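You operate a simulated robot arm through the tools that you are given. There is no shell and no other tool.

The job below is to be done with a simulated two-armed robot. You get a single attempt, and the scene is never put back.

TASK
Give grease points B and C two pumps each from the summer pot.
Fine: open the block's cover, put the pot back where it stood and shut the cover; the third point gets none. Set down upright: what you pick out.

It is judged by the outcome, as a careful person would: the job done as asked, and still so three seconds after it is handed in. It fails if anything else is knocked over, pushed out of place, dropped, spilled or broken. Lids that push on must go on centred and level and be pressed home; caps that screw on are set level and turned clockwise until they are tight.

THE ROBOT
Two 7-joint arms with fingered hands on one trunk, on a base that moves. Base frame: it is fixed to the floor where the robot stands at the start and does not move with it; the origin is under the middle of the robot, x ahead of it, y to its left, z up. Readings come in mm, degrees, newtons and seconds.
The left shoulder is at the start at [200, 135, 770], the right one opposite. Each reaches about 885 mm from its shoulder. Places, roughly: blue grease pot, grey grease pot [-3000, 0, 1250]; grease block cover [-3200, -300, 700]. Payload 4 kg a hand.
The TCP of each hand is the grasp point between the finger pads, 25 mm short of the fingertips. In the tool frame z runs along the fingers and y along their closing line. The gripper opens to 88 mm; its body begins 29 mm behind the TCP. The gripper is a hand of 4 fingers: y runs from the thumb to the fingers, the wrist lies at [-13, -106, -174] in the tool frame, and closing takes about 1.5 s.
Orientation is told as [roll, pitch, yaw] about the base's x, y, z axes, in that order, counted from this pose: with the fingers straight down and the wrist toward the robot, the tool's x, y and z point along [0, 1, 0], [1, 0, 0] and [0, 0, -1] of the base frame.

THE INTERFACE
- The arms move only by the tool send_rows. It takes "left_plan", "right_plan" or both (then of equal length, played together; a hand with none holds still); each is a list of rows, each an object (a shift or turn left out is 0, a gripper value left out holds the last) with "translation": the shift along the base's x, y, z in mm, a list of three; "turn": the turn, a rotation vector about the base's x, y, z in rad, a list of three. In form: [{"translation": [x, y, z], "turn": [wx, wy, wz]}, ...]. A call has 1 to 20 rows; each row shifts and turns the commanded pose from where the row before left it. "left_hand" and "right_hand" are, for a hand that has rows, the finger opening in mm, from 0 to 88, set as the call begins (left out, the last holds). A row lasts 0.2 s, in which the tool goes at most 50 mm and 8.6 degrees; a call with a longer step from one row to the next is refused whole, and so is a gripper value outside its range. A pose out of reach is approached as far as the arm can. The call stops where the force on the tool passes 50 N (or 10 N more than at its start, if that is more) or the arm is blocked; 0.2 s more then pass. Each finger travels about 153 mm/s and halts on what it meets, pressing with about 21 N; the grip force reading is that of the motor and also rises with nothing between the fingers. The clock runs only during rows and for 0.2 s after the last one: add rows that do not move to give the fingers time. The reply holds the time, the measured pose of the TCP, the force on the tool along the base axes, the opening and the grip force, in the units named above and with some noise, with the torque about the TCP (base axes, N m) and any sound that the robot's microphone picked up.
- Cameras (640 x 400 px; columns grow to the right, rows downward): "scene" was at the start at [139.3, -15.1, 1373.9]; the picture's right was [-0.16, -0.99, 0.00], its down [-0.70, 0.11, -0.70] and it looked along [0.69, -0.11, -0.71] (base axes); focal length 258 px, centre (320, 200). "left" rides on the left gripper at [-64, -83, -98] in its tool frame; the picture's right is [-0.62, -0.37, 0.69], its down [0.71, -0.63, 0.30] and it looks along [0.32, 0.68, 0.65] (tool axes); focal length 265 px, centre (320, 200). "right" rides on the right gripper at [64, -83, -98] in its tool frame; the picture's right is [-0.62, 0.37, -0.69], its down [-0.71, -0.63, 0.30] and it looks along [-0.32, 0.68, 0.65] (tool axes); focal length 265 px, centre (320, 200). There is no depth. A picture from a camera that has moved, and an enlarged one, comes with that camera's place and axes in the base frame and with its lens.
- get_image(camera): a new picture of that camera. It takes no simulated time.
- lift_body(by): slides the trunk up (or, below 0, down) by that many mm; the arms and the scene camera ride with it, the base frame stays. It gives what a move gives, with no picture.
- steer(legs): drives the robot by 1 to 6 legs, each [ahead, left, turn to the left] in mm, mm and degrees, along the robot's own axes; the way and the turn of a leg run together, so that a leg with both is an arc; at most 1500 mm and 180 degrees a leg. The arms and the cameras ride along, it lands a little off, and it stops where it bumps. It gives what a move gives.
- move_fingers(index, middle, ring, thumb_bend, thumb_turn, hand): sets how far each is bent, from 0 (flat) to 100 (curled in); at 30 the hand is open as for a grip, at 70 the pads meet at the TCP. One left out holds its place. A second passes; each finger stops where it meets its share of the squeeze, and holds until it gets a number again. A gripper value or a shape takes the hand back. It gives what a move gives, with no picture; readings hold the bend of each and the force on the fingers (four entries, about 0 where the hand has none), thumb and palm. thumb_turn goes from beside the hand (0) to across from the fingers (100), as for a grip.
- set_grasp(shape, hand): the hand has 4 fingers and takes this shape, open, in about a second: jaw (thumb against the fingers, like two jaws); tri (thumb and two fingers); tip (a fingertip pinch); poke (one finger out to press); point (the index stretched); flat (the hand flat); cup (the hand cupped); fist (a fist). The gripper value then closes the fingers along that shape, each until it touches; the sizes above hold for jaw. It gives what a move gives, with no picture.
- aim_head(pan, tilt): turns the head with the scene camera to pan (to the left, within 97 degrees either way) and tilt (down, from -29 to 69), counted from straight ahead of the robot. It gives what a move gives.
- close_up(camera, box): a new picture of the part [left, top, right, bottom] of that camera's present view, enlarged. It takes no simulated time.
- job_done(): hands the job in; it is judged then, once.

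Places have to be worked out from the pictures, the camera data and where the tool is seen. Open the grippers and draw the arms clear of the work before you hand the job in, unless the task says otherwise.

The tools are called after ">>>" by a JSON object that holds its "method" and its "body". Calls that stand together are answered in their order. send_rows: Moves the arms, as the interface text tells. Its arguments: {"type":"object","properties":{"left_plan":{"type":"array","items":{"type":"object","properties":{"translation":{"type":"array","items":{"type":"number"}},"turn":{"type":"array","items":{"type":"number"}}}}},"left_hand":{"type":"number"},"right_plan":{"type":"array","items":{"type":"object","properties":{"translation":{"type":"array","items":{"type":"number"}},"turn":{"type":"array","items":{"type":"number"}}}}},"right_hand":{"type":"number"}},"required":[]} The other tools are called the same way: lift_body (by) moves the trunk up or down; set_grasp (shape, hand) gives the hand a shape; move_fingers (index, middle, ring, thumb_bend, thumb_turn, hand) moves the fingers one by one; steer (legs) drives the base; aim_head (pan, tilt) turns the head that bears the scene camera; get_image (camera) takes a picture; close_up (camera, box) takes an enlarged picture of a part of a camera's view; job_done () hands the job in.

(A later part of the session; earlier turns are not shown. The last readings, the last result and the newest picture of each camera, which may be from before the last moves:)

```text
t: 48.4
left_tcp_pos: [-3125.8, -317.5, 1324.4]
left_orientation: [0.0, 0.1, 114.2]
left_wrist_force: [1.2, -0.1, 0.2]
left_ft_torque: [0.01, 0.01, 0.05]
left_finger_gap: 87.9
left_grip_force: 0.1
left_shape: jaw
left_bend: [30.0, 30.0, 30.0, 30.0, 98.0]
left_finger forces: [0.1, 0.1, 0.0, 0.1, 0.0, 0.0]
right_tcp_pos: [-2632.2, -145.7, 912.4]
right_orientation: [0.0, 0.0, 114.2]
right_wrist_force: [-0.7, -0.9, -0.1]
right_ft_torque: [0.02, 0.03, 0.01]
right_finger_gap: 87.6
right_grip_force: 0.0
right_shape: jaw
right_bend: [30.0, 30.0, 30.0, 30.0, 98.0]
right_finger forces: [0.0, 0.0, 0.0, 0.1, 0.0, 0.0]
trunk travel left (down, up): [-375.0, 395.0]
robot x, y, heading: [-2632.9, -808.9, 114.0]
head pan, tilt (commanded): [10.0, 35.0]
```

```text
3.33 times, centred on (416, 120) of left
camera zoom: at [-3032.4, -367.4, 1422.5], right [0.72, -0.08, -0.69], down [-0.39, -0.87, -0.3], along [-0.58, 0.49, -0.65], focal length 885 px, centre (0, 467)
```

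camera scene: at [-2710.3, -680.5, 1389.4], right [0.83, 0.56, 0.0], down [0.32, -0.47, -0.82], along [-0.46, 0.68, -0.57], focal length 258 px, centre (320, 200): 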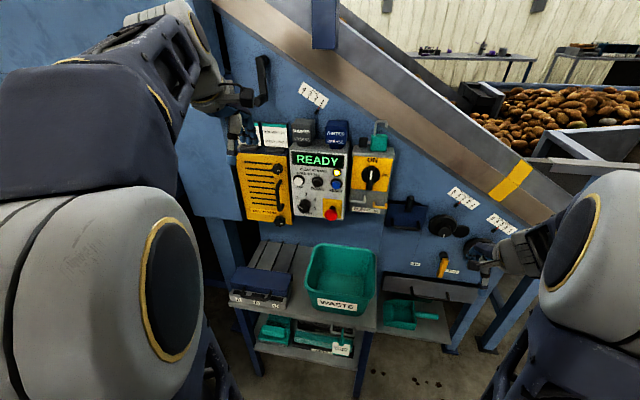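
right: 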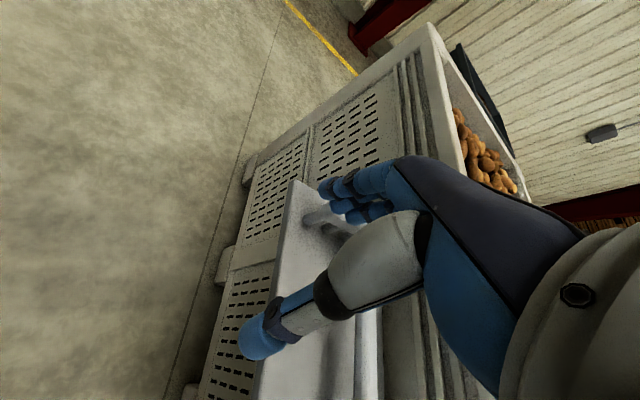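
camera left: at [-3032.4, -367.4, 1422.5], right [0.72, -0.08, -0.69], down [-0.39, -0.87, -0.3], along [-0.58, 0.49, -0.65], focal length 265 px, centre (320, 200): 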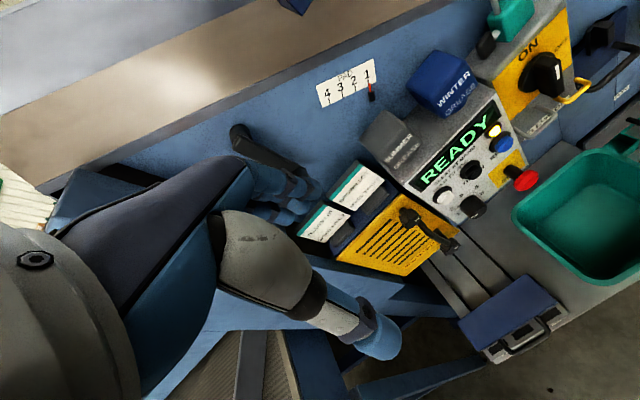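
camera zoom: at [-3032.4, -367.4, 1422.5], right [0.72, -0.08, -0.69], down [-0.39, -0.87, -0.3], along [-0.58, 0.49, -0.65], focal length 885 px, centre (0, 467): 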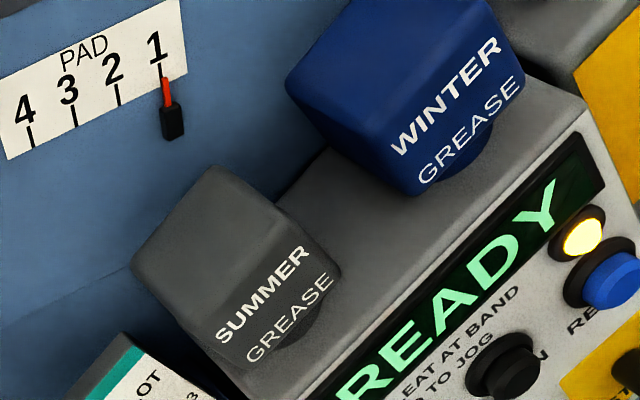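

The grey pot is roughly 54 mm square, centred near (-3151,-111), top z≈1156, only about 10 mm from the wall behind, with ~39 mm to the blue pot and ~25 mm to the card. So a lateral grasp from above suits, thumb on the left. First the lid: I move the left hand back and down to view the block close.

>>> {"method": "send_rows", "body": {"left_plan": [{"translation": [-16, -47, 0]}, {"translation": [-16, -47, 0]}, {"translation": [-16, -47, 0]}, {"translation": [-16, -47, 0]}, {"translation": [0, 0, -45]}, {"translation": [0, 0, -45]}, {"translation": [0, 0, -45]}, {"translation": [0, 0, -45]}, {"translation": [0, 0, -45]}, {"translation": [0, 0, -45]}, {"translation": [0, 0, -45]}, {"translation": [0, 0, -45]}, {"translation": [0, 0, -45]}, {"translation": [0, 0, -45]}]}}

>>> {"method": "get_image", "body": {"camera": "left"}}

>>> {"method": "get_image", "body": {"camera": "scene"}}

```text
t: 51.4
left_tcp_pos: [-3191.2, -505.1, 876.4]
left_orientation: [-0.1, 0.1, 114.3]
left_wrist_force: [0.5, -0.5, 1.6]
left_ft_torque: [0.01, -0.04, 0.0]
left_finger_gap: 87.6
left_grip_force: 0.0
left_shape: jaw
left_bend: [30.0, 30.0, 30.0, 30.0, 98.0]
left_finger forces: [0.0, 0.0, 0.1, 0.0, 0.1, 0.0]
right_tcp_pos: [-2632.1, -146.0, 913.6]
right_orientation: [0.0, 0.0, 114.2]
right_wrist_force: [0.6, 0.4, 0.0]
right_ft_torque: [-0.01, -0.01, 0.0]
right_finger_gap: 87.8
right_grip_force: 0.1
right_shape: jaw
right_bend: [30.0, 30.0, 30.0, 30.0, 98.0]
right_finger forces: [0.1, 0.0, 0.0, 0.0, 0.0, 0.1]
trunk travel left (down, up): [-375.0, 395.0]
robot x, y, heading: [-2634.0, -806.8, 114.2]
head pan, tilt (commanded): [10.0, 35.0]
```

```text
taken
camera left: at [-3097.4, -554.1, 974.4], right [0.72, -0.08, -0.69], down [-0.39, -0.87, -0.3], along [-0.58, 0.49, -0.65], focal length 265 px, centre (320, 200)
```

left: 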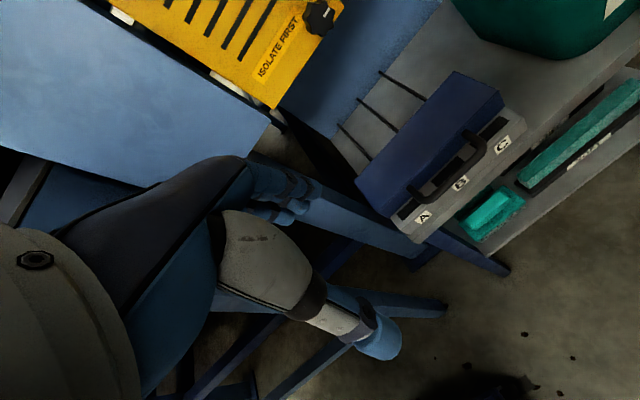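

```text
taken
camera scene: at [-2710.1, -680.6, 1389.5], right [0.83, 0.56, 0.0], down [0.32, -0.47, -0.82], along [-0.46, 0.68, -0.57], focal length 258 px, centre (320, 200)
```

scene: 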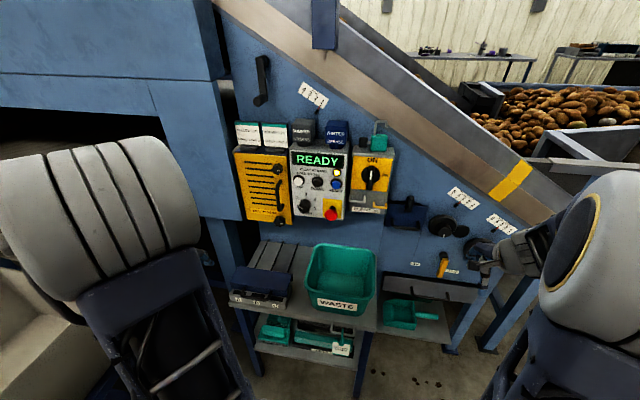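

>>> {"method": "close_up", "body": {"camera": "left", "box": [340, 60, 548, 250]}}

```text
2.11 times, centred on (444, 155) of left
camera zoom: at [-3097.4, -554.1, 974.4], right [0.72, -0.08, -0.69], down [-0.39, -0.87, -0.3], along [-0.58, 0.49, -0.65], focal length 559 px, centre (59, 295)
```

zoom: 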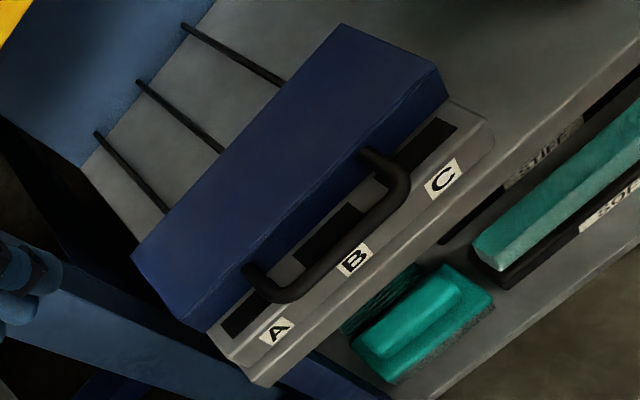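

The handle bar is centred near (-3155,-390, z≈675), about 32 mm in front of the lid lip and ~25–30 mm above the block's ledge. A shallow pinch of the bar with fewer fingers seems best, so I try the fingertip-pinch shape and look at the hand.

>>> {"method": "set_grasp", "body": {"hand": "left", "shape": "tri"}}

>>> {"method": "get_image", "body": {"camera": "left"}}

>>> {"method": "set_grasp", "body": {"hand": "left", "shape": "tip"}}

>>> {"method": "get_image", "body": {"camera": "left"}}

```text
t: 52.3
left_tcp_pos: [-3191.0, -504.4, 876.9]
left_orientation: [0.0, -0.1, 114.1]
left_wrist_force: [0.1, -0.5, -0.4]
left_ft_torque: [0.0, 0.01, -0.04]
left_finger_gap: 87.6
left_grip_force: 0.1
left_shape: tri
left_bend: [30.0, 30.0, 99.0, 30.0, 98.0]
left_finger forces: [0.0, 0.0, 0.0, 0.0, 0.1, 0.0]
right_tcp_pos: [-2631.6, -145.3, 911.5]
right_orientation: [0.0, 0.1, 114.1]
right_wrist_force: [0.0, -0.3, -0.6]
right_ft_torque: [0.0, 0.05, -0.02]
right_finger_gap: 87.5
right_grip_force: 0.0
right_shape: jaw
right_bend: [30.0, 30.0, 30.0, 30.0, 98.0]
right_finger forces: [0.0, 0.1, 0.0, 0.0, 0.1, 0.0]
trunk travel left (down, up): [-375.0, 395.0]
robot x, y, heading: [-2635.7, -808.3, 113.8]
head pan, tilt (commanded): [10.0, 35.0]
```

```text
taken
camera left: at [-3097.6, -553.9, 975.2], right [0.72, -0.08, -0.69], down [-0.39, -0.87, -0.3], along [-0.58, 0.49, -0.65], focal length 265 px, centre (320, 200)
```

left: 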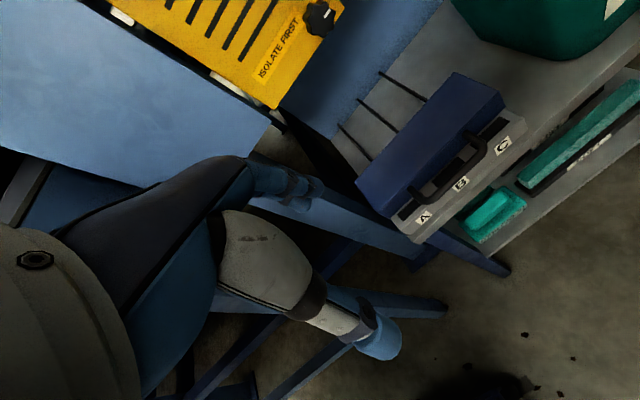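

```text
t: 53.2
left_tcp_pos: [-3191.7, -504.2, 878.2]
left_orientation: [0.1, 0.0, 114.1]
left_wrist_force: [0.5, -0.3, -0.6]
left_ft_torque: [0.01, 0.01, 0.02]
left_finger_gap: 88.0
left_grip_force: 0.1
left_shape: tip
left_bend: [30.0, 98.0, 99.0, 30.0, 98.0]
left_finger forces: [0.1, 0.0, 0.1, 0.2, 0.0, 0.0]
right_tcp_pos: [-2632.3, -145.1, 913.0]
right_orientation: [0.0, 0.1, 114.2]
right_wrist_force: [0.2, -0.1, -0.1]
right_ft_torque: [0.03, 0.01, 0.0]
right_finger_gap: 87.6
right_grip_force: 0.1
right_shape: jaw
right_bend: [30.0, 30.0, 30.0, 30.0, 98.0]
right_finger forces: [0.0, 0.0, 0.0, 0.0, 0.1, 0.1]
trunk travel left (down, up): [-375.0, 395.0]
robot x, y, heading: [-2634.6, -809.3, 114.1]
head pan, tilt (commanded): [10.0, 35.0]
```

```text
taken
camera left: at [-3097.6, -553.9, 975.2], right [0.72, -0.08, -0.69], down [-0.39, -0.87, -0.3], along [-0.58, 0.49, -0.65], focal length 265 px, centre (320, 200)
```

left: 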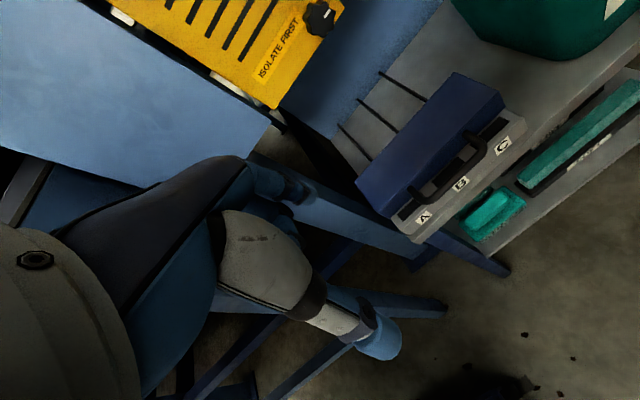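

I enlarge the hand to see which finger is out and where its tip is.

>>> {"method": "close_up", "body": {"camera": "left", "box": [200, 140, 420, 370]}}

```text
1.74 times, centred on (310, 255) of left
camera zoom: at [-3097.6, -553.9, 975.2], right [0.72, -0.08, -0.69], down [-0.39, -0.87, -0.3], along [-0.58, 0.49, -0.65], focal length 462 px, centre (337, 104)
```

zoom: 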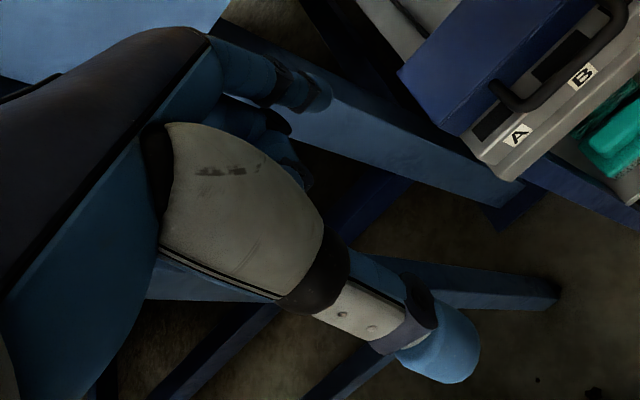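

The index is ~15 mm thick, so I can pinch the bar with the hand tilted 45° (thumb in front/below, index above/behind). To give the left arm a better posture for both block and pots, I raise the trunk by 330 mm.

>>> {"method": "lift_body", "body": {"by": 330}}

>>> {"method": "aim_head", "body": {"pan": 15, "tilt": 50}}

>>> {"method": "get_image", "body": {"camera": "scene"}}

>>> {"method": "close_up", "body": {"camera": "scene", "box": [240, 220, 336, 280]}}

```text
t: 56.4
left_tcp_pos: [-3190.9, -504.8, 1207.1]
left_orientation: [0.0, 0.0, 114.2]
left_wrist_force: [0.1, 0.6, -0.6]
left_ft_torque: [0.01, 0.03, 0.01]
left_finger_gap: 88.2
left_grip_force: 0.0
left_shape: tip
left_bend: [30.0, 98.0, 99.0, 30.0, 98.0]
left_finger forces: [0.1, 0.0, 0.0, 0.1, 0.0, 0.0]
right_tcp_pos: [-2631.1, -145.2, 1241.9]
right_orientation: [0.0, -0.1, 114.2]
right_wrist_force: [-0.2, -0.6, -0.5]
right_ft_torque: [0.01, 0.0, 0.01]
right_finger_gap: 87.4
right_grip_force: 0.0
right_shape: jaw
right_bend: [30.0, 30.0, 30.0, 30.0, 98.0]
right_finger forces: [0.0, 0.1, 0.1, 0.0, 0.0, 0.1]
trunk travel left (down, up): [-705.0, 65.0]
robot x, y, heading: [-2637.5, -803.9, 114.1]
head pan, tilt (commanded): [10.0, 35.0]
```

```text
t: 57.2
left_tcp_pos: [-3191.9, -503.5, 1207.8]
left_orientation: [0.0, 0.0, 114.2]
left_wrist_force: [-0.2, 0.3, -0.6]
left_ft_torque: [-0.03, 0.0, 0.03]
left_finger_gap: 87.7
left_grip_force: 0.1
left_shape: tip
left_bend: [30.0, 98.0, 99.0, 30.0, 98.0]
left_finger forces: [0.1, 0.0, 0.0, 0.1, 0.1, 0.0]
right_tcp_pos: [-2631.4, -145.5, 1243.0]
right_orientation: [0.0, 0.0, 114.2]
right_wrist_force: [0.2, 0.6, 0.0]
right_ft_torque: [0.0, 0.01, 0.02]
right_finger_gap: 87.7
right_grip_force: 0.1
right_shape: jaw
right_bend: [30.0, 30.0, 30.0, 30.0, 98.0]
right_finger forces: [0.1, 0.0, 0.0, 0.0, 0.1, 0.0]
trunk travel left (down, up): [-705.0, 65.0]
robot x, y, heading: [-2636.9, -802.4, 114.1]
head pan, tilt (commanded): [15.0, 50.0]
```

```text
taken
camera scene: at [-2709.5, -693.6, 1697.8], right [0.77, 0.63, 0.0], down [0.48, -0.59, -0.64], along [-0.41, 0.5, -0.77], focal length 258 px, centre (320, 200)
```

scene: 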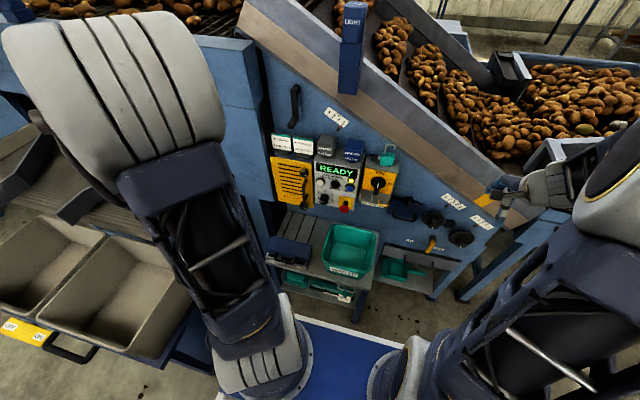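

```text
6.67 times, centred on (288, 250) of scene
camera zoom: at [-2709.5, -693.6, 1697.8], right [0.77, 0.63, 0.0], down [0.48, -0.59, -0.64], along [-0.41, 0.5, -0.77], focal length 1721 px, centre (533, -133)
```

zoom: 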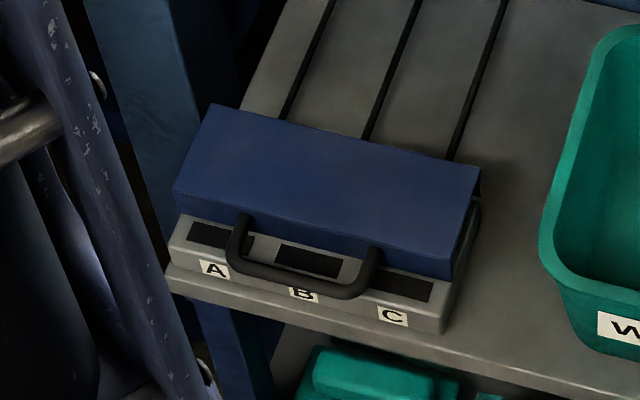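

From several views I put the bar centre near (-3151,-397,681), lip ~34 mm behind it. I tilt the left hand 45° forward with a 50 mm opening, line it up laterally, and come down to z≈850 in front of the handle.

>>> {"method": "send_rows", "body": {"left_plan": [{"translation": [11.7, 6.5, 0], "turn": [0.1195, 0.0537, 0]}, {"translation": [11.7, 6.5, 0], "turn": [0.1195, 0.0537, 0]}, {"translation": [11.7, 6.5, 0], "turn": [0.1195, 0.0537, 0]}, {"translation": [11.7, 6.5, 0], "turn": [0.1195, 0.0537, 0]}, {"translation": [11.7, 6.5, 0], "turn": [0.1195, 0.0537, 0]}, {"translation": [11.7, 6.5, 0], "turn": [0.1195, 0.0537, 0]}, {"translation": [0, 0, -44]}, {"translation": [0, 0, -44]}, {"translation": [0, 0, -44]}, {"translation": [0, 0, -44]}, {"translation": [0, 0, -44]}, {"translation": [0, 0, -44]}, {"translation": [0, 0, -44]}, {"translation": [0, 0, -44]}], "left_hand": 50}}

>>> {"method": "get_image", "body": {"camera": "left"}}

>>> {"method": "get_image", "body": {"camera": "scene"}}

```text
t: 60.2
left_tcp_pos: [-3197.2, -443.5, 869.1]
left_orientation: [0.0, -45.1, 114.3]
left_wrist_force: [-1.4, -0.1, -0.4]
left_ft_torque: [0.01, -0.01, -0.02]
left_finger_gap: 50.5
left_grip_force: 0.0
left_shape: tip
left_bend: [31.0, 98.0, 99.0, 66.0, 100.0]
left_finger forces: [0.0, 0.0, 0.0, 0.0, 0.0, 0.0]
left hand out of reach, approached as far as the arm can: row 4, 5, 6, 10, 11, 12
right_tcp_pos: [-2631.6, -144.6, 1243.5]
right_orientation: [0.0, 0.1, 114.2]
right_wrist_force: [0.8, 0.2, -0.2]
right_ft_torque: [0.03, 0.0, -0.01]
right_finger_gap: 87.4
right_grip_force: 0.1
right_shape: jaw
right_bend: [30.0, 30.0, 30.0, 30.0, 98.0]
right_finger forces: [0.0, 0.1, 0.0, 0.0, 0.0, 0.0]
trunk travel left (down, up): [-705.0, 65.0]
robot x, y, heading: [-2636.0, -806.5, 114.2]
head pan, tilt (commanded): [15.0, 50.0]
```

```text
taken
camera left: at [-3083.9, -534.5, 878.5], right [0.47, 0.46, -0.75], down [-0.56, -0.5, -0.66], along [-0.68, 0.73, 0.02], focal length 265 px, centre (320, 200)
```

left: 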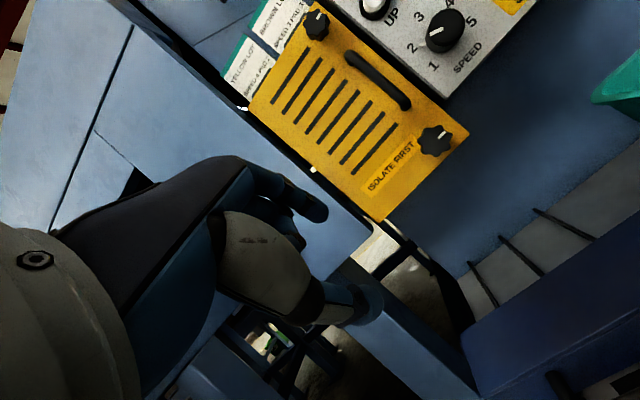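

```text
taken
camera scene: at [-2709.3, -693.7, 1697.9], right [0.77, 0.63, 0.0], down [0.48, -0.59, -0.64], along [-0.41, 0.5, -0.77], focal length 258 px, centre (320, 200)
```

scene: 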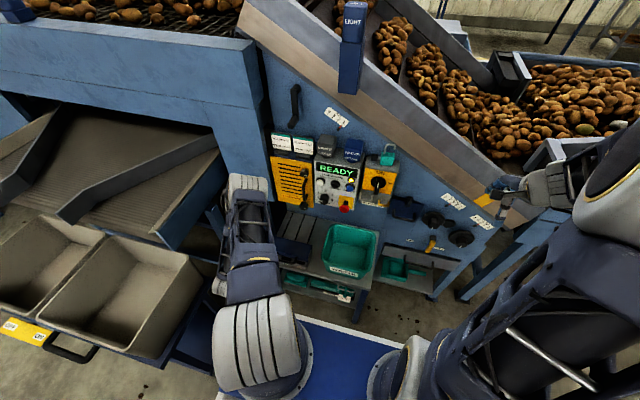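

The arm ran short of its range near the body and ended at (-3197,-443,869), 45° tilt achieved. I back the base off 120 mm to give the arm room, and set index and thumb to half-closed symmetric bends.

>>> {"method": "steer", "body": {"legs": [[-120, 0, 0]]}}

>>> {"method": "move_fingers", "body": {"hand": "left", "index": 48, "middle": 99, "ring": 99, "thumb_bend": 45, "thumb_turn": 100}}

>>> {"method": "get_image", "body": {"camera": "left"}}

>>> {"method": "get_image", "body": {"camera": "scene"}}

```text
t: 61.4
left_tcp_pos: [-3147.0, -555.9, 868.7]
left_orientation: [0.0, -44.9, 114.3]
left_wrist_force: [-0.6, -0.6, 0.6]
left_ft_torque: [-0.02, 0.0, 0.01]
left_finger_gap: 50.4
left_grip_force: 0.0
left_shape: tip
left_bend: [31.0, 98.0, 99.0, 66.0, 100.0]
left_finger forces: [0.0, 0.0, 0.1, 0.0, 0.1, 0.0]
right_tcp_pos: [-2583.4, -256.0, 1242.6]
right_orientation: [0.0, 0.0, 114.2]
right_wrist_force: [-0.1, -0.6, -0.6]
right_ft_torque: [0.04, 0.01, 0.02]
right_finger_gap: 87.7
right_grip_force: 0.0
right_shape: jaw
right_bend: [30.0, 30.0, 30.0, 30.0, 98.0]
right_finger forces: [0.0, 0.0, 0.0, 0.1, 0.0, 0.0]
trunk travel left (down, up): [-705.0, 65.0]
robot x, y, heading: [-2588.0, -917.2, 114.4]
head pan, tilt (commanded): [15.0, 50.0]
```

```text
t: 62.4
left_tcp_pos: [-3146.8, -556.6, 869.6]
left_orientation: [0.0, -44.9, 114.3]
left_wrist_force: [-0.2, 0.1, 0.0]
left_ft_torque: [-0.01, 0.0, 0.02]
left_finger_gap: 49.0
left_grip_force: 0.1
left_shape: fingers
left_bend: [48.0, 99.0, 99.0, 45.0, 99.0]
left_finger forces: [0.1, 0.0, 0.0, 0.0, 0.0, 0.1]
right_tcp_pos: [-2584.7, -255.9, 1242.9]
right_orientation: [-0.1, 0.1, 114.2]
right_wrist_force: [-0.2, -0.3, 0.7]
right_ft_torque: [0.0, -0.02, 0.0]
right_finger_gap: 87.7
right_grip_force: 0.1
right_shape: jaw
right_bend: [30.0, 30.0, 30.0, 30.0, 98.0]
right_finger forces: [0.0, 0.1, 0.0, 0.0, 0.0, 0.0]
trunk travel left (down, up): [-705.0, 65.0]
robot x, y, heading: [-2585.1, -916.6, 114.4]
head pan, tilt (commanded): [15.0, 50.0]
```

```text
taken
camera left: at [-3034.5, -646.6, 878.8], right [0.47, 0.47, -0.75], down [-0.56, -0.5, -0.66], along [-0.69, 0.73, 0.02], focal length 265 px, centre (320, 200)
```

left: 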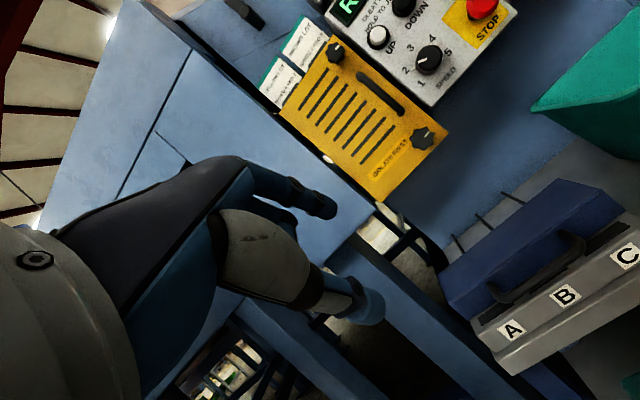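

```text
taken
camera scene: at [-2659.7, -804.7, 1697.8], right [0.77, 0.63, 0.0], down [0.49, -0.59, -0.64], along [-0.41, 0.5, -0.77], focal length 258 px, centre (320, 200)
```

scene: 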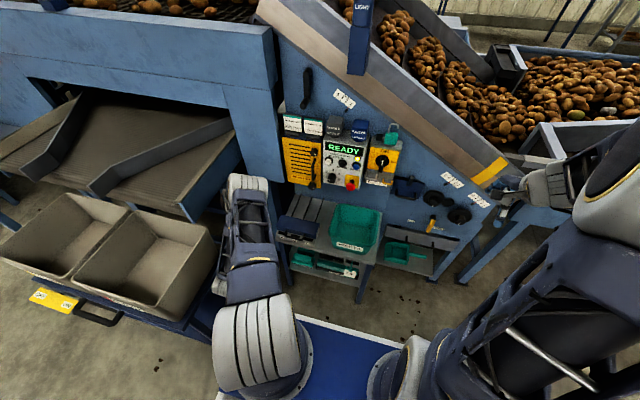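

The left camera now has a clear view of the handle. I enlarge it for precise triangulation.

>>> {"method": "close_up", "body": {"camera": "left", "box": [420, 160, 640, 380]}}

>>> {"method": "close_up", "body": {"camera": "scene", "box": [256, 200, 336, 250]}}

```text
1.82 times, centred on (530, 270) of left
camera zoom: at [-3034.5, -646.6, 878.8], right [0.47, 0.47, -0.75], down [-0.56, -0.5, -0.66], along [-0.69, 0.73, 0.02], focal length 483 px, centre (-62, 73)
```

zoom: 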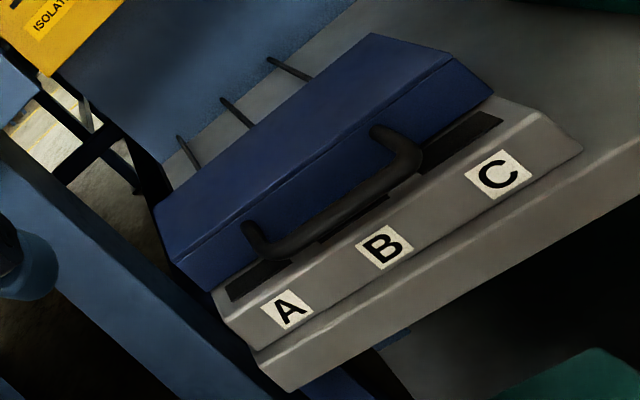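

```text
8.00 times, centred on (296, 225) of scene
camera zoom: at [-2659.7, -804.7, 1697.8], right [0.77, 0.63, 0.0], down [0.49, -0.59, -0.64], along [-0.41, 0.5, -0.77], focal length 2066 px, centre (512, 0)
```

zoom: 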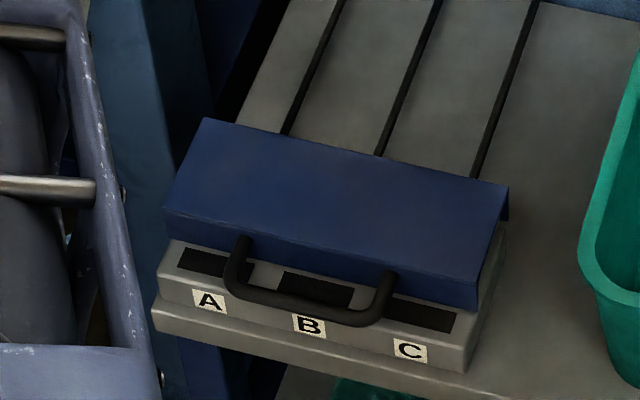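

Best fix now: bar centre ≈(-3151.5,-391.4,670), F≈940 along the facing axis; ledge just below, so a near-vertical pinch (tilt 15°) with the index just behind the bar fits best. I rotate the hand back to 15° tilt and move to about 80 mm above the handle, with index bend 60 and thumb 50.

>>> {"method": "send_rows", "body": {"left_plan": [{"translation": [1.2, 28.4, -10], "turn": [-0.1194, -0.0539, 0]}, {"translation": [1.2, 28.4, -15], "turn": [-0.1194, -0.0539, 0]}, {"translation": [1.2, 28.4, -20], "turn": [-0.1194, -0.0539, 0]}, {"translation": [1.2, 28.4, -20], "turn": [-0.1194, -0.0539, 0]}, {"translation": [1.2, 28.4, -20]}]}}

>>> {"method": "move_fingers", "body": {"hand": "left", "index": 60, "thumb_bend": 50}}

>>> {"method": "get_image", "body": {"camera": "left"}}

>>> {"method": "close_up", "body": {"camera": "scene", "box": [240, 180, 336, 240]}}

```text
t: 63.6
left_tcp_pos: [-3142.3, -414.2, 783.9]
left_orientation: [0.0, -15.0, 114.4]
left_wrist_force: [-0.3, 0.1, 0.4]
left_ft_torque: [-0.01, 0.02, 0.01]
left_finger_gap: 48.9
left_grip_force: 0.1
left_shape: fingers
left_bend: [48.0, 99.0, 99.0, 45.0, 99.0]
left_finger forces: [0.0, 0.0, 0.0, 0.0, 0.1, 0.1]
right_tcp_pos: [-2584.0, -256.3, 1243.2]
right_orientation: [0.0, 0.0, 114.4]
right_wrist_force: [0.0, 0.0, -0.8]
right_ft_torque: [0.01, 0.0, 0.01]
right_finger_gap: 87.7
right_grip_force: 0.1
right_shape: jaw
right_bend: [30.0, 30.0, 30.0, 30.0, 98.0]
right_finger forces: [0.1, 0.0, 0.0, 0.0, 0.0, 0.0]
trunk travel left (down, up): [-705.0, 65.0]
robot x, y, heading: [-2584.9, -913.4, 114.6]
head pan, tilt (commanded): [15.0, 50.0]
```

```text
t: 64.6
left_tcp_pos: [-3141.2, -413.1, 782.7]
left_orientation: [-0.1, -14.9, 114.3]
left_wrist_force: [0.3, 0.0, -0.7]
left_ft_torque: [-0.03, 0.0, 0.01]
left_finger_gap: 31.2
left_grip_force: 0.0
left_shape: fingers
left_bend: [60.0, 99.0, 99.0, 50.0, 100.0]
left_finger forces: [0.0, 0.0, 0.1, 0.1, 0.1, 0.1]
right_tcp_pos: [-2582.6, -255.7, 1242.3]
right_orientation: [-0.1, 0.1, 114.3]
right_wrist_force: [-0.2, -0.1, 0.3]
right_ft_torque: [0.02, 0.01, 0.01]
right_finger_gap: 87.6
right_grip_force: 0.1
right_shape: jaw
right_bend: [30.0, 30.0, 30.0, 30.0, 98.0]
right_finger forces: [0.1, 0.0, 0.1, 0.0, 0.0, 0.0]
trunk travel left (down, up): [-705.0, 65.0]
robot x, y, heading: [-2584.1, -918.0, 114.4]
head pan, tilt (commanded): [15.0, 50.0]
```

```text
taken
camera left: at [-3037.9, -484.4, 856.4], right [0.64, 0.09, -0.76], down [-0.43, -0.78, -0.46], along [-0.64, 0.62, -0.45], focal length 265 px, centre (320, 200)
```

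left: 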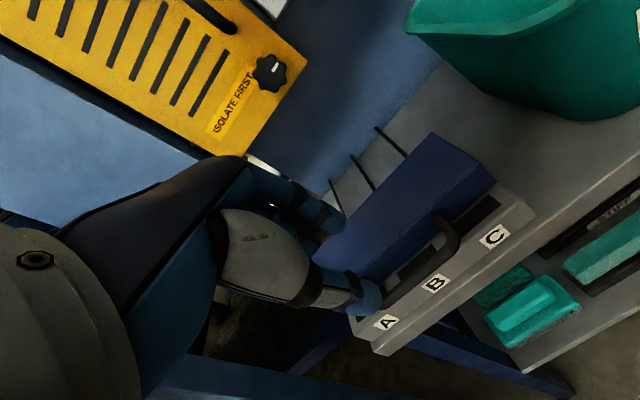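

```text
6.67 times, centred on (288, 210) of scene
camera zoom: at [-2659.7, -804.6, 1697.7], right [0.77, 0.63, 0.0], down [0.49, -0.59, -0.64], along [-0.41, 0.5, -0.77], focal length 1721 px, centre (533, 133)
```

zoom: 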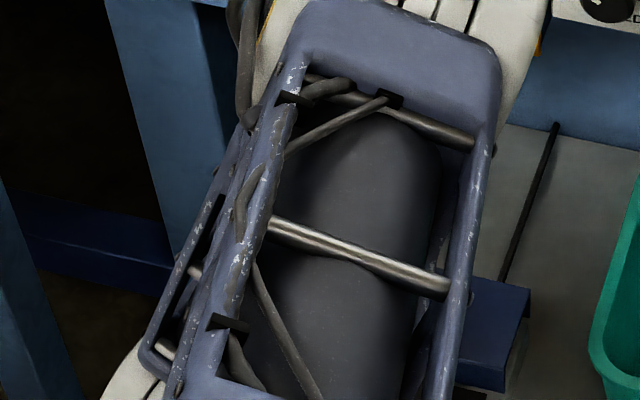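

The forearm hides the block from the head, so I rely on the left camera. I enlarge the fingertips and handle.

>>> {"method": "close_up", "body": {"camera": "left", "box": [230, 140, 530, 360]}}

```text
1.82 times, centred on (380, 250) of left
camera zoom: at [-3037.9, -484.4, 856.4], right [0.64, 0.09, -0.76], down [-0.43, -0.78, -0.46], along [-0.64, 0.62, -0.45], focal length 483 px, centre (211, 109)
```

zoom: 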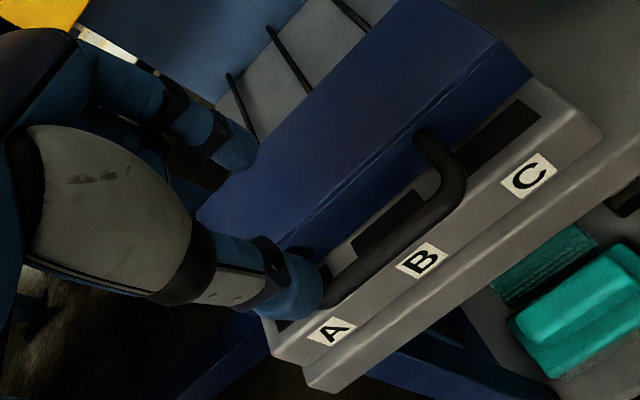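

The index pad sits ~6 mm ahead of the tool axis and its tip at x≈-8; in this close view the bar lies at F≈944, z≈668. I descend to about 40 mm above the bar and look again.

>>> {"method": "send_rows", "body": {"left_plan": [{"translation": [-2.3, 5, -20]}, {"translation": [-2.3, 5, -20]}, {"translation": [-2.2, 5, -20]}]}}

>>> {"method": "close_up", "body": {"camera": "left", "box": [230, 140, 530, 360]}}

```text
t: 65.4
left_tcp_pos: [-3148.1, -399.2, 724.2]
left_orientation: [0.0, -15.0, 114.4]
left_wrist_force: [0.2, 0.4, 0.5]
left_ft_torque: [0.01, 0.01, -0.01]
left_finger_gap: 30.9
left_grip_force: 0.0
left_shape: fingers
left_bend: [60.0, 99.0, 99.0, 50.0, 100.0]
left_finger forces: [0.0, 0.1, 0.0, 0.1, 0.0, 0.1]
right_tcp_pos: [-2583.4, -256.1, 1243.3]
right_orientation: [0.1, 0.0, 114.3]
right_wrist_force: [-0.4, -0.8, 0.4]
right_ft_torque: [0.0, -0.02, 0.0]
right_finger_gap: 87.5
right_grip_force: 0.1
right_shape: jaw
right_bend: [30.0, 30.0, 30.0, 30.0, 98.0]
right_finger forces: [0.0, 0.0, 0.1, 0.0, 0.0, 0.0]
trunk travel left (down, up): [-705.0, 65.0]
robot x, y, heading: [-2586.0, -918.8, 114.5]
head pan, tilt (commanded): [15.0, 50.0]
```

```text
1.82 times, centred on (380, 250) of left
camera zoom: at [-3044.5, -469.4, 796.6], right [0.64, 0.1, -0.76], down [-0.43, -0.78, -0.46], along [-0.64, 0.62, -0.45], focal length 483 px, centre (211, 109)
```

zoom: 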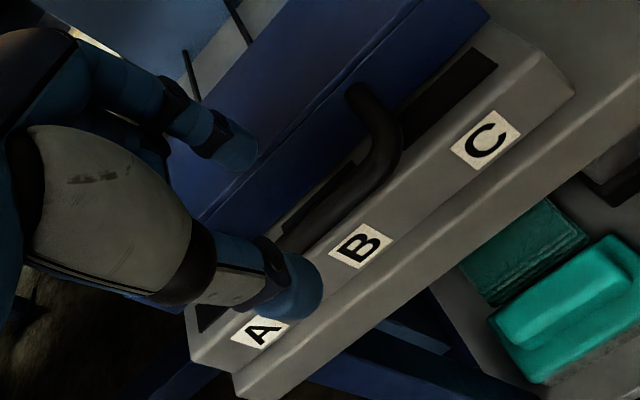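

With the index bent 60 it leans over the lid edge; a straighter index (≈42) with the thumb crossing further (≈68) and less tilt fits better. I back up 30 mm, reduce the tilt to ~8° and reshape the fingers, then look.

>>> {"method": "send_rows", "body": {"left_plan": [{"translation": [4, -9, 15]}, {"translation": [4, -9, 20], "turn": [-0.1114, -0.0503, 0]}]}}

>>> {"method": "move_fingers", "body": {"hand": "left", "index": 42, "thumb_bend": 68}}

>>> {"method": "close_up", "body": {"camera": "left", "box": [230, 140, 530, 360]}}

```text
t: 66.0
left_tcp_pos: [-3141.9, -417.6, 758.5]
left_orientation: [0.0, -8.0, 114.2]
left_wrist_force: [-0.9, 0.4, -0.6]
left_ft_torque: [-0.02, 0.02, 0.0]
left_finger_gap: 30.7
left_grip_force: 0.0
left_shape: fingers
left_bend: [60.0, 99.0, 99.0, 50.0, 100.0]
left_finger forces: [0.1, 0.0, 0.0, 0.0, 0.1, 0.0]
right_tcp_pos: [-2583.5, -255.9, 1243.2]
right_orientation: [0.1, 0.0, 114.4]
right_wrist_force: [0.3, 0.9, 0.7]
right_ft_torque: [-0.02, -0.03, -0.02]
right_finger_gap: 87.6
right_grip_force: 0.0
right_shape: jaw
right_bend: [30.0, 30.0, 30.0, 30.0, 98.0]
right_finger forces: [0.0, 0.0, 0.0, 0.0, 0.0, 0.1]
trunk travel left (down, up): [-705.0, 65.0]
robot x, y, heading: [-2585.1, -916.6, 114.4]
head pan, tilt (commanded): [15.0, 50.0]
```

```text
t: 67.0
left_tcp_pos: [-3141.6, -417.7, 758.4]
left_orientation: [0.0, -8.0, 114.2]
left_wrist_force: [-1.1, -1.0, 0.1]
left_ft_torque: [-0.02, -0.04, -0.04]
left_finger_gap: 30.7
left_grip_force: 0.0
left_shape: fingers
left_bend: [42.0, 99.0, 99.0, 68.0, 100.0]
left_finger forces: [0.0, 0.1, 0.1, 0.1, 0.0, 0.1]
right_tcp_pos: [-2583.7, -256.2, 1242.7]
right_orientation: [0.0, 0.0, 114.3]
right_wrist_force: [0.6, 0.2, -0.6]
right_ft_torque: [0.01, 0.0, -0.01]
right_finger_gap: 87.6
right_grip_force: 0.0
right_shape: jaw
right_bend: [30.0, 30.0, 30.0, 30.0, 98.0]
right_finger forces: [0.0, 0.0, 0.1, 0.1, 0.0, 0.0]
trunk travel left (down, up): [-705.0, 65.0]
robot x, y, heading: [-2587.5, -918.6, 114.4]
head pan, tilt (commanded): [15.0, 50.0]
```

```text
1.82 times, centred on (380, 250) of left
camera zoom: at [-3041.5, -478.6, 844.0], right [0.68, 0.01, -0.74], down [-0.41, -0.82, -0.39], along [-0.61, 0.57, -0.55], focal length 483 px, centre (211, 109)
```

zoom: 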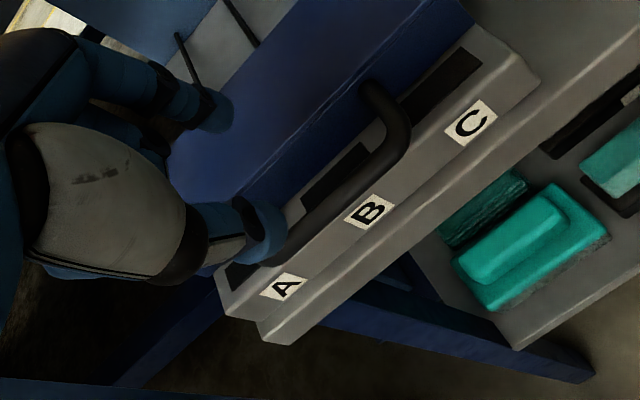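

Index pad is at y≈31, thumb pad at y≈-2 in tool frame. I descend to z=700 aligned so the bar would come just inside the index, then check.

>>> {"method": "send_rows", "body": {"left_plan": [{"translation": [-1.7, 2.0, -15]}, {"translation": [-1.7, 2.0, -15]}, {"translation": [-1.7, 2.0, -15]}, {"translation": [-1.7, 2.0, -13.5]}]}}

>>> {"method": "close_up", "body": {"camera": "left", "box": [230, 140, 530, 360]}}

>>> {"method": "get_image", "body": {"camera": "scene"}}

```text
t: 68.0
left_tcp_pos: [-3147.4, -408.6, 700.5]
left_orientation: [0.0, -8.0, 114.3]
left_wrist_force: [0.1, -1.3, 0.2]
left_ft_torque: [0.04, 0.01, -0.03]
left_finger_gap: 30.8
left_grip_force: 0.1
left_shape: fingers
left_bend: [42.0, 99.0, 99.0, 68.0, 100.0]
left_finger forces: [0.1, 0.1, 0.0, 0.0, 0.0, 0.0]
right_tcp_pos: [-2583.1, -255.8, 1242.2]
right_orientation: [0.0, 0.0, 114.3]
right_wrist_force: [-0.4, -0.3, -0.2]
right_ft_torque: [-0.01, -0.01, 0.0]
right_finger_gap: 87.5
right_grip_force: 0.1
right_shape: jaw
right_bend: [30.0, 30.0, 30.0, 30.0, 98.0]
right_finger forces: [0.1, 0.0, 0.0, 0.0, 0.0, 0.0]
trunk travel left (down, up): [-705.0, 65.0]
robot x, y, heading: [-2583.7, -917.7, 114.3]
head pan, tilt (commanded): [15.0, 50.0]
```

```text
1.82 times, centred on (380, 250) of left
camera zoom: at [-3047.9, -469.8, 785.1], right [0.67, 0.01, -0.74], down [-0.41, -0.82, -0.39], along [-0.61, 0.57, -0.55], focal length 483 px, centre (211, 109)
```

zoom: 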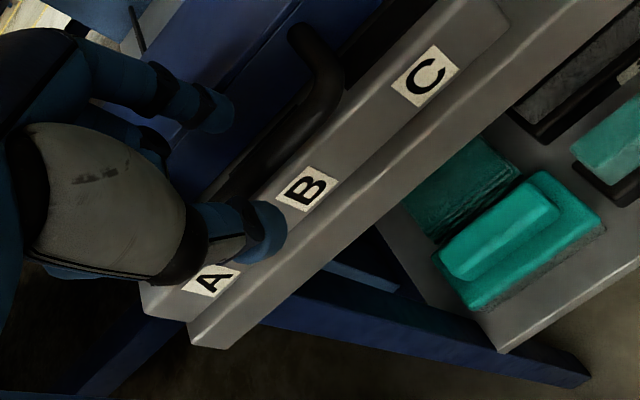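

```text
taken
camera scene: at [-2659.7, -804.7, 1697.8], right [0.77, 0.63, 0.0], down [0.49, -0.59, -0.64], along [-0.41, 0.5, -0.77], focal length 258 px, centre (320, 200)
```

scene: 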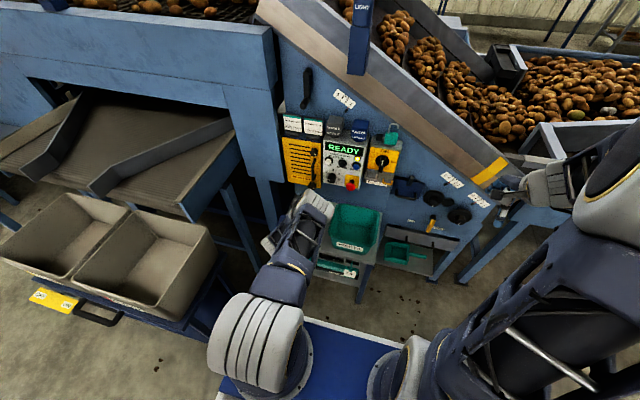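

The bar passes between index and thumb in the view. I enlarge this spot to measure the bar's centre line precisely.

>>> {"method": "close_up", "body": {"camera": "left", "box": [300, 160, 420, 260]}}

```text
4.00 times, centred on (360, 210) of left
camera zoom: at [-3047.9, -469.8, 785.1], right [0.67, 0.01, -0.74], down [-0.41, -0.82, -0.39], along [-0.61, 0.57, -0.55], focal length 1062 px, centre (160, 160)
```

zoom: 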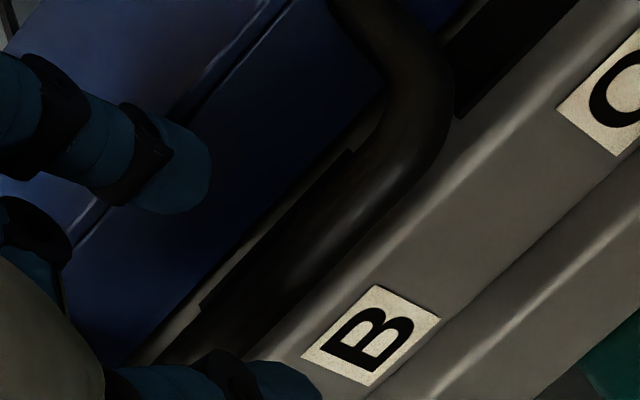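

Measured, the bar is ~20 mm along y and ~37 mm ahead along the fingers: well between the index (31) and thumb (-2). I go down 21 mm along the fingers.

>>> {"method": "send_rows", "body": {"left_plan": [{"translation": [-0.6, 1.4, -10.5]}, {"translation": [-0.6, 1.4, -10.5]}]}}

>>> {"method": "close_up", "body": {"camera": "left", "box": [300, 140, 420, 260]}}

```text
t: 68.6
left_tcp_pos: [-3148.0, -405.5, 679.8]
left_orientation: [0.0, -8.0, 114.4]
left_wrist_force: [-0.3, 1.4, -0.5]
left_ft_torque: [0.0, 0.0, 0.01]
left_finger_gap: 31.0
left_grip_force: 0.1
left_shape: fingers
left_bend: [42.0, 99.0, 99.0, 68.0, 100.0]
left_finger forces: [0.0, 0.0, 0.0, 0.0, 0.0, 0.0]
right_tcp_pos: [-2583.7, -256.5, 1241.6]
right_orientation: [-0.1, 0.0, 114.4]
right_wrist_force: [-0.1, -0.8, 0.1]
right_ft_torque: [0.01, 0.01, -0.03]
right_finger_gap: 87.8
right_grip_force: 0.2
right_shape: jaw
right_bend: [30.0, 30.0, 30.0, 30.0, 98.0]
right_finger forces: [0.0, 0.1, 0.0, 0.0, 0.0, 0.0]
trunk travel left (down, up): [-705.0, 65.0]
robot x, y, heading: [-2583.9, -919.8, 114.1]
head pan, tilt (commanded): [15.0, 50.0]
```

```text
3.33 times, centred on (360, 200) of left
camera zoom: at [-3048.3, -466.8, 765.0], right [0.68, 0.01, -0.74], down [-0.41, -0.82, -0.39], along [-0.61, 0.57, -0.55], focal length 885 px, centre (187, 200)
```

zoom: 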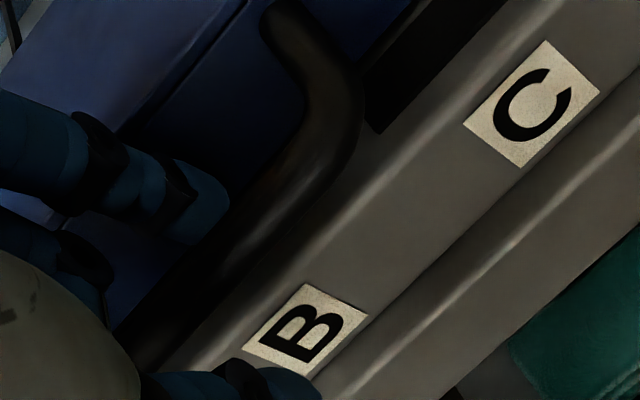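

No contact, and the bar is now right between the pads at about fingertip depth. I close index and thumb on the bar.

>>> {"method": "move_fingers", "body": {"hand": "left", "index": 55, "thumb_bend": 98}}

>>> {"method": "close_up", "body": {"camera": "left", "box": [260, 120, 440, 260]}}

```text
t: 69.6
left_tcp_pos: [-3146.3, -406.5, 679.6]
left_orientation: [0.1, -8.0, 114.5]
left_wrist_force: [0.8, -7.7, 1.1]
left_ft_torque: [-0.08, 0.18, 0.01]
left_finger_gap: 3.9
left_grip_force: 16.9
left_shape: fingers
left_bend: [53.0, 99.0, 99.0, 83.0, 100.0]
left_finger forces: [2.0, 14.2, 0.0, 0.1, 17.2, 0.1]
right_tcp_pos: [-2582.5, -256.1, 1242.3]
right_orientation: [0.1, 0.0, 114.3]
right_wrist_force: [0.5, -0.7, -0.3]
right_ft_torque: [-0.04, 0.01, -0.02]
right_finger_gap: 87.7
right_grip_force: 0.0
right_shape: jaw
right_bend: [30.0, 30.0, 30.0, 30.0, 98.0]
right_finger forces: [0.0, 0.1, 0.0, 0.0, 0.1, 0.0]
trunk travel left (down, up): [-705.0, 65.0]
robot x, y, heading: [-2586.6, -913.9, 114.5]
head pan, tilt (commanded): [15.0, 50.0]
```

```text
2.86 times, centred on (350, 190) of left
camera zoom: at [-3048.3, -467.5, 764.9], right [0.68, 0.01, -0.74], down [-0.41, -0.82, -0.39], along [-0.61, 0.57, -0.55], focal length 758 px, centre (234, 229)
```

zoom: 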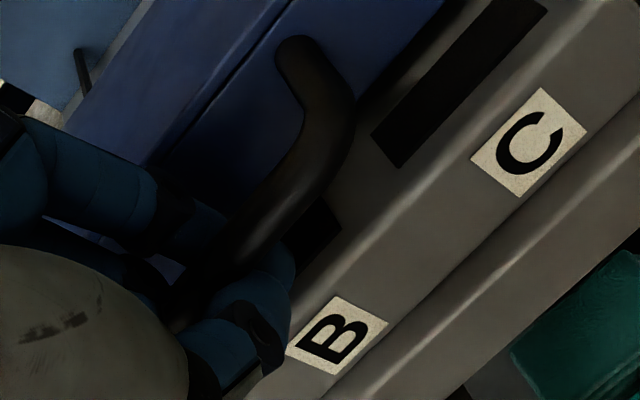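

The pads closed on the bar (thumb 17 N, middle knuckle 14 N), bar captured. I lift along the lid's expected arc (radius ~94 mm about the back edge) by about 30° and check.

>>> {"method": "send_rows", "body": {"left_plan": [{"translation": [-0.4, 0.8, 13.1]}, {"translation": [-1.1, 2.5, 12.8]}, {"translation": [-1.9, 4.1, 12.3]}, {"translation": [-2.6, 5.7, 11.6]}]}}

>>> {"method": "get_image", "body": {"camera": "left"}}

```text
t: 70.6
left_tcp_pos: [-3152.7, -392.5, 728.6]
left_orientation: [0.0, -8.0, 114.3]
left_wrist_force: [-8.1, 10.6, -13.2]
left_ft_torque: [-0.4, -0.07, 0.18]
left_finger_gap: 12.1
left_grip_force: 11.5
left_shape: fingers
left_bend: [39.0, 99.0, 99.0, 89.0, 100.0]
left_finger forces: [15.9, 0.1, 0.0, 0.1, 7.1, 0.0]
right_tcp_pos: [-2583.2, -254.5, 1241.8]
right_orientation: [0.0, 0.0, 114.2]
right_wrist_force: [0.7, 0.1, 0.3]
right_ft_torque: [0.01, 0.0, -0.01]
right_finger_gap: 87.8
right_grip_force: 0.0
right_shape: jaw
right_bend: [30.0, 30.0, 30.0, 30.0, 98.0]
right_finger forces: [0.0, 0.0, 0.1, 0.0, 0.0, 0.0]
trunk travel left (down, up): [-705.0, 65.0]
robot x, y, heading: [-2586.3, -919.8, 114.4]
head pan, tilt (commanded): [15.0, 50.0]
```

```text
taken
camera left: at [-3054.2, -452.9, 814.1], right [0.68, 0.01, -0.74], down [-0.41, -0.82, -0.39], along [-0.61, 0.57, -0.55], focal length 265 px, centre (320, 200)
```

left: 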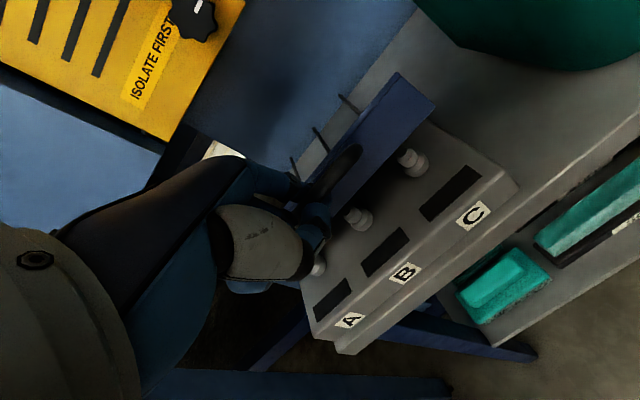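

The lid is opening and the three white grease nipples A, B, C are visible. I continue along the arc to about 72°.

>>> {"method": "send_rows", "body": {"left_plan": [{"translation": [-4.5, 10, 10.4]}, {"translation": [-3.7, 8.2, 9.2]}, {"translation": [-4.2, 9.2, 7.9]}, {"translation": [-4.6, 10.1, 6.4]}, {"translation": [-4.9, 10.8, 4.8]}]}}

>>> {"method": "get_image", "body": {"camera": "left"}}

```text
t: 71.8
left_tcp_pos: [-3175.8, -345.1, 768.1]
left_orientation: [0.1, -7.9, 114.4]
left_wrist_force: [0.9, -0.2, -0.1]
left_ft_torque: [-0.02, -0.01, 0.0]
left_finger_gap: 11.1
left_grip_force: 0.0
left_shape: fingers
left_bend: [45.0, 99.0, 99.0, 94.0, 100.0]
left_finger forces: [0.1, 0.0, 0.1, 0.0, 0.0, 0.0]
right_tcp_pos: [-2583.2, -256.1, 1243.5]
right_orientation: [0.0, -0.1, 114.3]
right_wrist_force: [0.4, 0.9, 0.4]
right_ft_torque: [-0.01, 0.0, 0.0]
right_finger_gap: 87.7
right_grip_force: 0.0
right_shape: jaw
right_bend: [30.0, 30.0, 30.0, 30.0, 98.0]
right_finger forces: [0.0, 0.0, 0.0, 0.0, 0.0, 0.0]
trunk travel left (down, up): [-705.0, 65.0]
robot x, y, heading: [-2584.9, -914.9, 114.5]
head pan, tilt (commanded): [15.0, 50.0]
```

```text
taken
camera left: at [-3077.0, -405.8, 853.2], right [0.67, 0.01, -0.74], down [-0.41, -0.82, -0.39], along [-0.61, 0.57, -0.55], focal length 265 px, centre (320, 200)
```

left: 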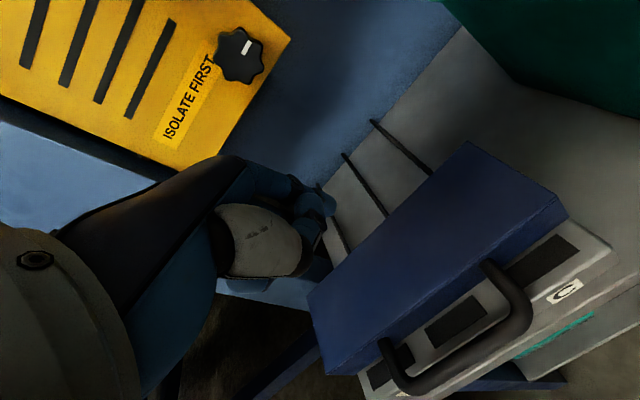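

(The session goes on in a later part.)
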